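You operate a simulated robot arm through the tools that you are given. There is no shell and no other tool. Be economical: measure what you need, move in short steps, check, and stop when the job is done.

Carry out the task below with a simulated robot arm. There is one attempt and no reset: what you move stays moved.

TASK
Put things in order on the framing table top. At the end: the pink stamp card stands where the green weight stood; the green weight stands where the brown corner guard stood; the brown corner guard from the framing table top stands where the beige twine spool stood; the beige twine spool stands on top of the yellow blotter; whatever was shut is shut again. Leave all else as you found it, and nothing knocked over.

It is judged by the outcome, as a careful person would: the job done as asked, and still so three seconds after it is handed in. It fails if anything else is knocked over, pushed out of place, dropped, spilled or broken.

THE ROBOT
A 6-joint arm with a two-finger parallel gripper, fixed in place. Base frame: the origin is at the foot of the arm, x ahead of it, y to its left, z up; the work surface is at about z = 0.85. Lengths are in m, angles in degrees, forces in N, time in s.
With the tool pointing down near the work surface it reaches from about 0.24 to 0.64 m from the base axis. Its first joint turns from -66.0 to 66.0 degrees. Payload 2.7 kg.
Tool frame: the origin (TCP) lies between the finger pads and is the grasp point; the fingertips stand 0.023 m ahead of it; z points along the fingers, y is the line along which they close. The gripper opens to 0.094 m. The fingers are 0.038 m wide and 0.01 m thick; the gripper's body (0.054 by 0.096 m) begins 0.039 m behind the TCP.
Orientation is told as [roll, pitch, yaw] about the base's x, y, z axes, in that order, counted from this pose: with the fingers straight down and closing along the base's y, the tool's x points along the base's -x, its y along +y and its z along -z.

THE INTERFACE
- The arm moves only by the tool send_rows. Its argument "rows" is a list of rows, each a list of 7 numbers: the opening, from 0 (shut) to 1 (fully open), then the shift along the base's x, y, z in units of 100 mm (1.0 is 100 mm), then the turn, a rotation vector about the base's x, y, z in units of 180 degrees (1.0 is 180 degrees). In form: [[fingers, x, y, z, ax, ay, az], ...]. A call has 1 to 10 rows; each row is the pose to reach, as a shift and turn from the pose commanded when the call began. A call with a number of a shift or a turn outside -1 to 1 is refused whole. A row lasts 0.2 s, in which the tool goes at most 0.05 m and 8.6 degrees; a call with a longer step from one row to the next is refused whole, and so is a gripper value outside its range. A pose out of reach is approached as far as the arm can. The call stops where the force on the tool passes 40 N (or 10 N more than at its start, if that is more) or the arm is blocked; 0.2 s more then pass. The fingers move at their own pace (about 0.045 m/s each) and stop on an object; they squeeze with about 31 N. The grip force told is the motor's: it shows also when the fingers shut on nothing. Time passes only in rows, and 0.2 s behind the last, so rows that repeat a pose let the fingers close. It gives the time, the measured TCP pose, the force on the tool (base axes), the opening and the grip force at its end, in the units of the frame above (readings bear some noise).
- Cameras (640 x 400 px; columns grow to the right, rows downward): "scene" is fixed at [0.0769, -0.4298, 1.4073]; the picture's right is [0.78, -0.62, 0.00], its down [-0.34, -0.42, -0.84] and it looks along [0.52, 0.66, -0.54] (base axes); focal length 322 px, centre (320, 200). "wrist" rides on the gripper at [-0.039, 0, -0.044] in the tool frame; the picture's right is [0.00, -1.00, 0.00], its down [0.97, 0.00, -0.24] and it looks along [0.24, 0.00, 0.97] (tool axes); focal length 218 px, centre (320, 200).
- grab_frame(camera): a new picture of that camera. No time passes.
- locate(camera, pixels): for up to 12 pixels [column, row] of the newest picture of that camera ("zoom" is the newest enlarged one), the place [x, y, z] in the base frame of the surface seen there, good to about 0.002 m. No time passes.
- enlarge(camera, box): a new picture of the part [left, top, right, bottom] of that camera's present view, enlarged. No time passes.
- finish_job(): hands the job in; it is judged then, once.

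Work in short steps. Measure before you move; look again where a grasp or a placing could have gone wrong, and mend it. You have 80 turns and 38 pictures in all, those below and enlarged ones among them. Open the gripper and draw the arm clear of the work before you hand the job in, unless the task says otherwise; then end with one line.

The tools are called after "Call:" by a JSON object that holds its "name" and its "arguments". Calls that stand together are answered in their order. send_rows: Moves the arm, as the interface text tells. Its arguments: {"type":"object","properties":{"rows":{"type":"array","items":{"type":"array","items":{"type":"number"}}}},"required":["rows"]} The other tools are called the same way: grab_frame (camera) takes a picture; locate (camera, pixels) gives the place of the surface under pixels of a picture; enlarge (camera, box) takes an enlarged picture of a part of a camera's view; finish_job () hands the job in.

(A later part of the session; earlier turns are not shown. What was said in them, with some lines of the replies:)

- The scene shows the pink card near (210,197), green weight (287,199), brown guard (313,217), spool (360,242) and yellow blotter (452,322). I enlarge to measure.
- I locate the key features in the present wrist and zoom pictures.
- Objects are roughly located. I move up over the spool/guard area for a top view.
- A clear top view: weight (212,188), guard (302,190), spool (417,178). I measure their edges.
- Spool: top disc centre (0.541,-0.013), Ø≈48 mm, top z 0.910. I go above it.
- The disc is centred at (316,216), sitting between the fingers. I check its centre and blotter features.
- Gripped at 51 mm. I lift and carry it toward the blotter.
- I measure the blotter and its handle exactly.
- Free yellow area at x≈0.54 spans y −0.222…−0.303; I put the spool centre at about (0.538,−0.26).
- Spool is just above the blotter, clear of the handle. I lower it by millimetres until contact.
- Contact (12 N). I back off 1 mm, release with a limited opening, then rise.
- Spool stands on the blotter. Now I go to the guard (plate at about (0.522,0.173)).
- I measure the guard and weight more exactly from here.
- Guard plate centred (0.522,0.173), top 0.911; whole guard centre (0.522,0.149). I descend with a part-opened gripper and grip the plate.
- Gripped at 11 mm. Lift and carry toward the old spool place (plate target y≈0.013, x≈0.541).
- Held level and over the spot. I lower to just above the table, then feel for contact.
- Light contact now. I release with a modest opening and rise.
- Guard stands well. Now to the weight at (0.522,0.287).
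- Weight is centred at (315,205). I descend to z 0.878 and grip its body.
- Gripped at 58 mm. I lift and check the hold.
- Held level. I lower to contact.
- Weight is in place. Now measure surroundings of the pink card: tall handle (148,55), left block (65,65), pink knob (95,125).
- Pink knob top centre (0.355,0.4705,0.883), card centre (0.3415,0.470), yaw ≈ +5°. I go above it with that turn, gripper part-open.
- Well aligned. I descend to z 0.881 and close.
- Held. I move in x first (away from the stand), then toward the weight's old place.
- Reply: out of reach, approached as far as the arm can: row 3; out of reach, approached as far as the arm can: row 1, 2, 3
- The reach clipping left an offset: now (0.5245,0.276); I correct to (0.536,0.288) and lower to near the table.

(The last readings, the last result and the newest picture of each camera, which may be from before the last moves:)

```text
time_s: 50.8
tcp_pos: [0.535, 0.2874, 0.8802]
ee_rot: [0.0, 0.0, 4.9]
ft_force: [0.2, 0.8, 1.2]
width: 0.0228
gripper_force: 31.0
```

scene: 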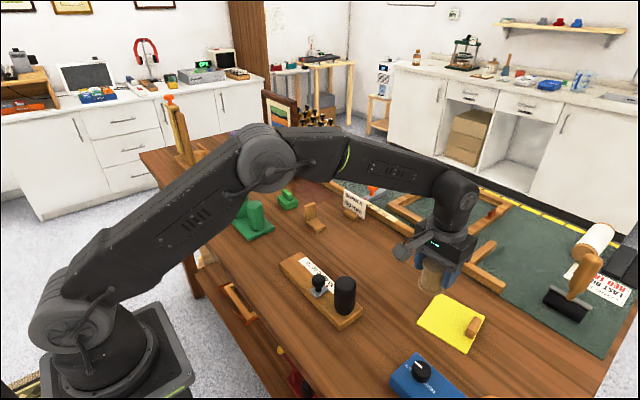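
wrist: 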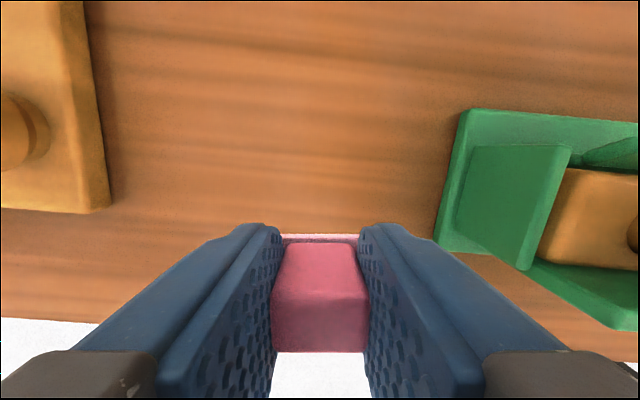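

Card centre is (0.522,0.286), on the spot and touching. Release and rise.

Call:
{"name": "send_rows", "arguments": {"rows": [[0.6, 0, 0, 0, 0, 0, 0], [0.6, 0, 0, 0, 0, 0, 0], [0.6, 0, 0, 0, 0, 0, 0], [0.6, 0, 0, 0.1, 0, 0, 0], [0.6, 0, 0, 0.4, 0, 0, 0], [0.6, 0, 0, 0.8, 0, 0, 0], [0.8, 0, 0, 1, 0, 0, 0]]}}

Call:
{"name": "send_rows", "arguments": {"rows": [[1, -0.1, -0.2, 0.4, 0, 0, 0], [1, -0.3, -0.5, 0.7, 0, 0, 0], [1, -0.6, -0.7, 0.9, 0, 0, 0], [1, -0.9, -1, 1, 0, 0, 0]]}}

Call:
{"name": "send_rows", "arguments": {"rows": [[1, -0.2, -0.3, 0.2, 0, 0, -0.014], [1, -0.5, -0.6, 0.3, 0, 0, -0.028], [1, -0.7, -0.9, 0.4, 0, 0, -0.028], [1, -0.8, -1, 0.4, 0, 0, -0.028]]}}

Call:
{"name": "grab_frame", "arguments": {"camera": "scene"}}

Call:
{"name": "grab_frame", "arguments": {"camera": "wrist"}}

```text
time_s: 52.4
tcp_pos: [0.5352, 0.2875, 0.9809]
ee_rot: [0.0, 0.0, 5.0]
ft_force: [0.2, 0.0, 1.0]
width: 0.0753
gripper_force: 0.0
```

```text
time_s: 53.4
tcp_pos: [0.444, 0.1876, 1.0805]
ee_rot: [-0.1, 0.1, 5.0]
ft_force: [-0.3, 0.5, -0.1]
width: 0.0938
gripper_force: 0.0
```

```text
time_s: 54.4
tcp_pos: [0.366, 0.0891, 1.1204]
ee_rot: [0.1, 0.0, 0.0]
ft_force: [0.1, -0.4, -0.4]
width: 0.0942
gripper_force: 0.1
```

```text
11 pictures are left
```

scene: 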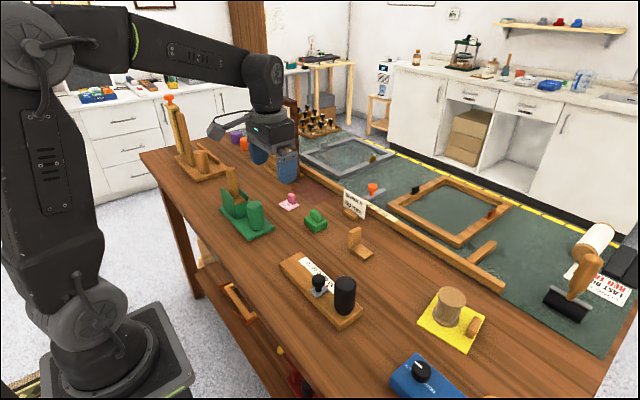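

```text
10 pictures are left
```

wrist: 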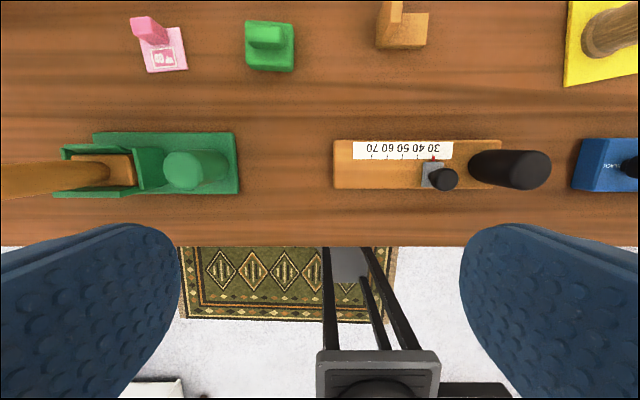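

All four objects stand upright in their places, nothing else has moved, and the arm is clear with its gripper open. Nothing was shut at the start that I had to open.

Call:
{"name": "finish_job", "arguments": {}}

```text
The job is handed in.
```

The job is done and handed in: the pink stamp card, green weight and brown corner guard stand in their new places, the beige twine spool stands on the yellow blotter, and nothing was opened or knocked over.
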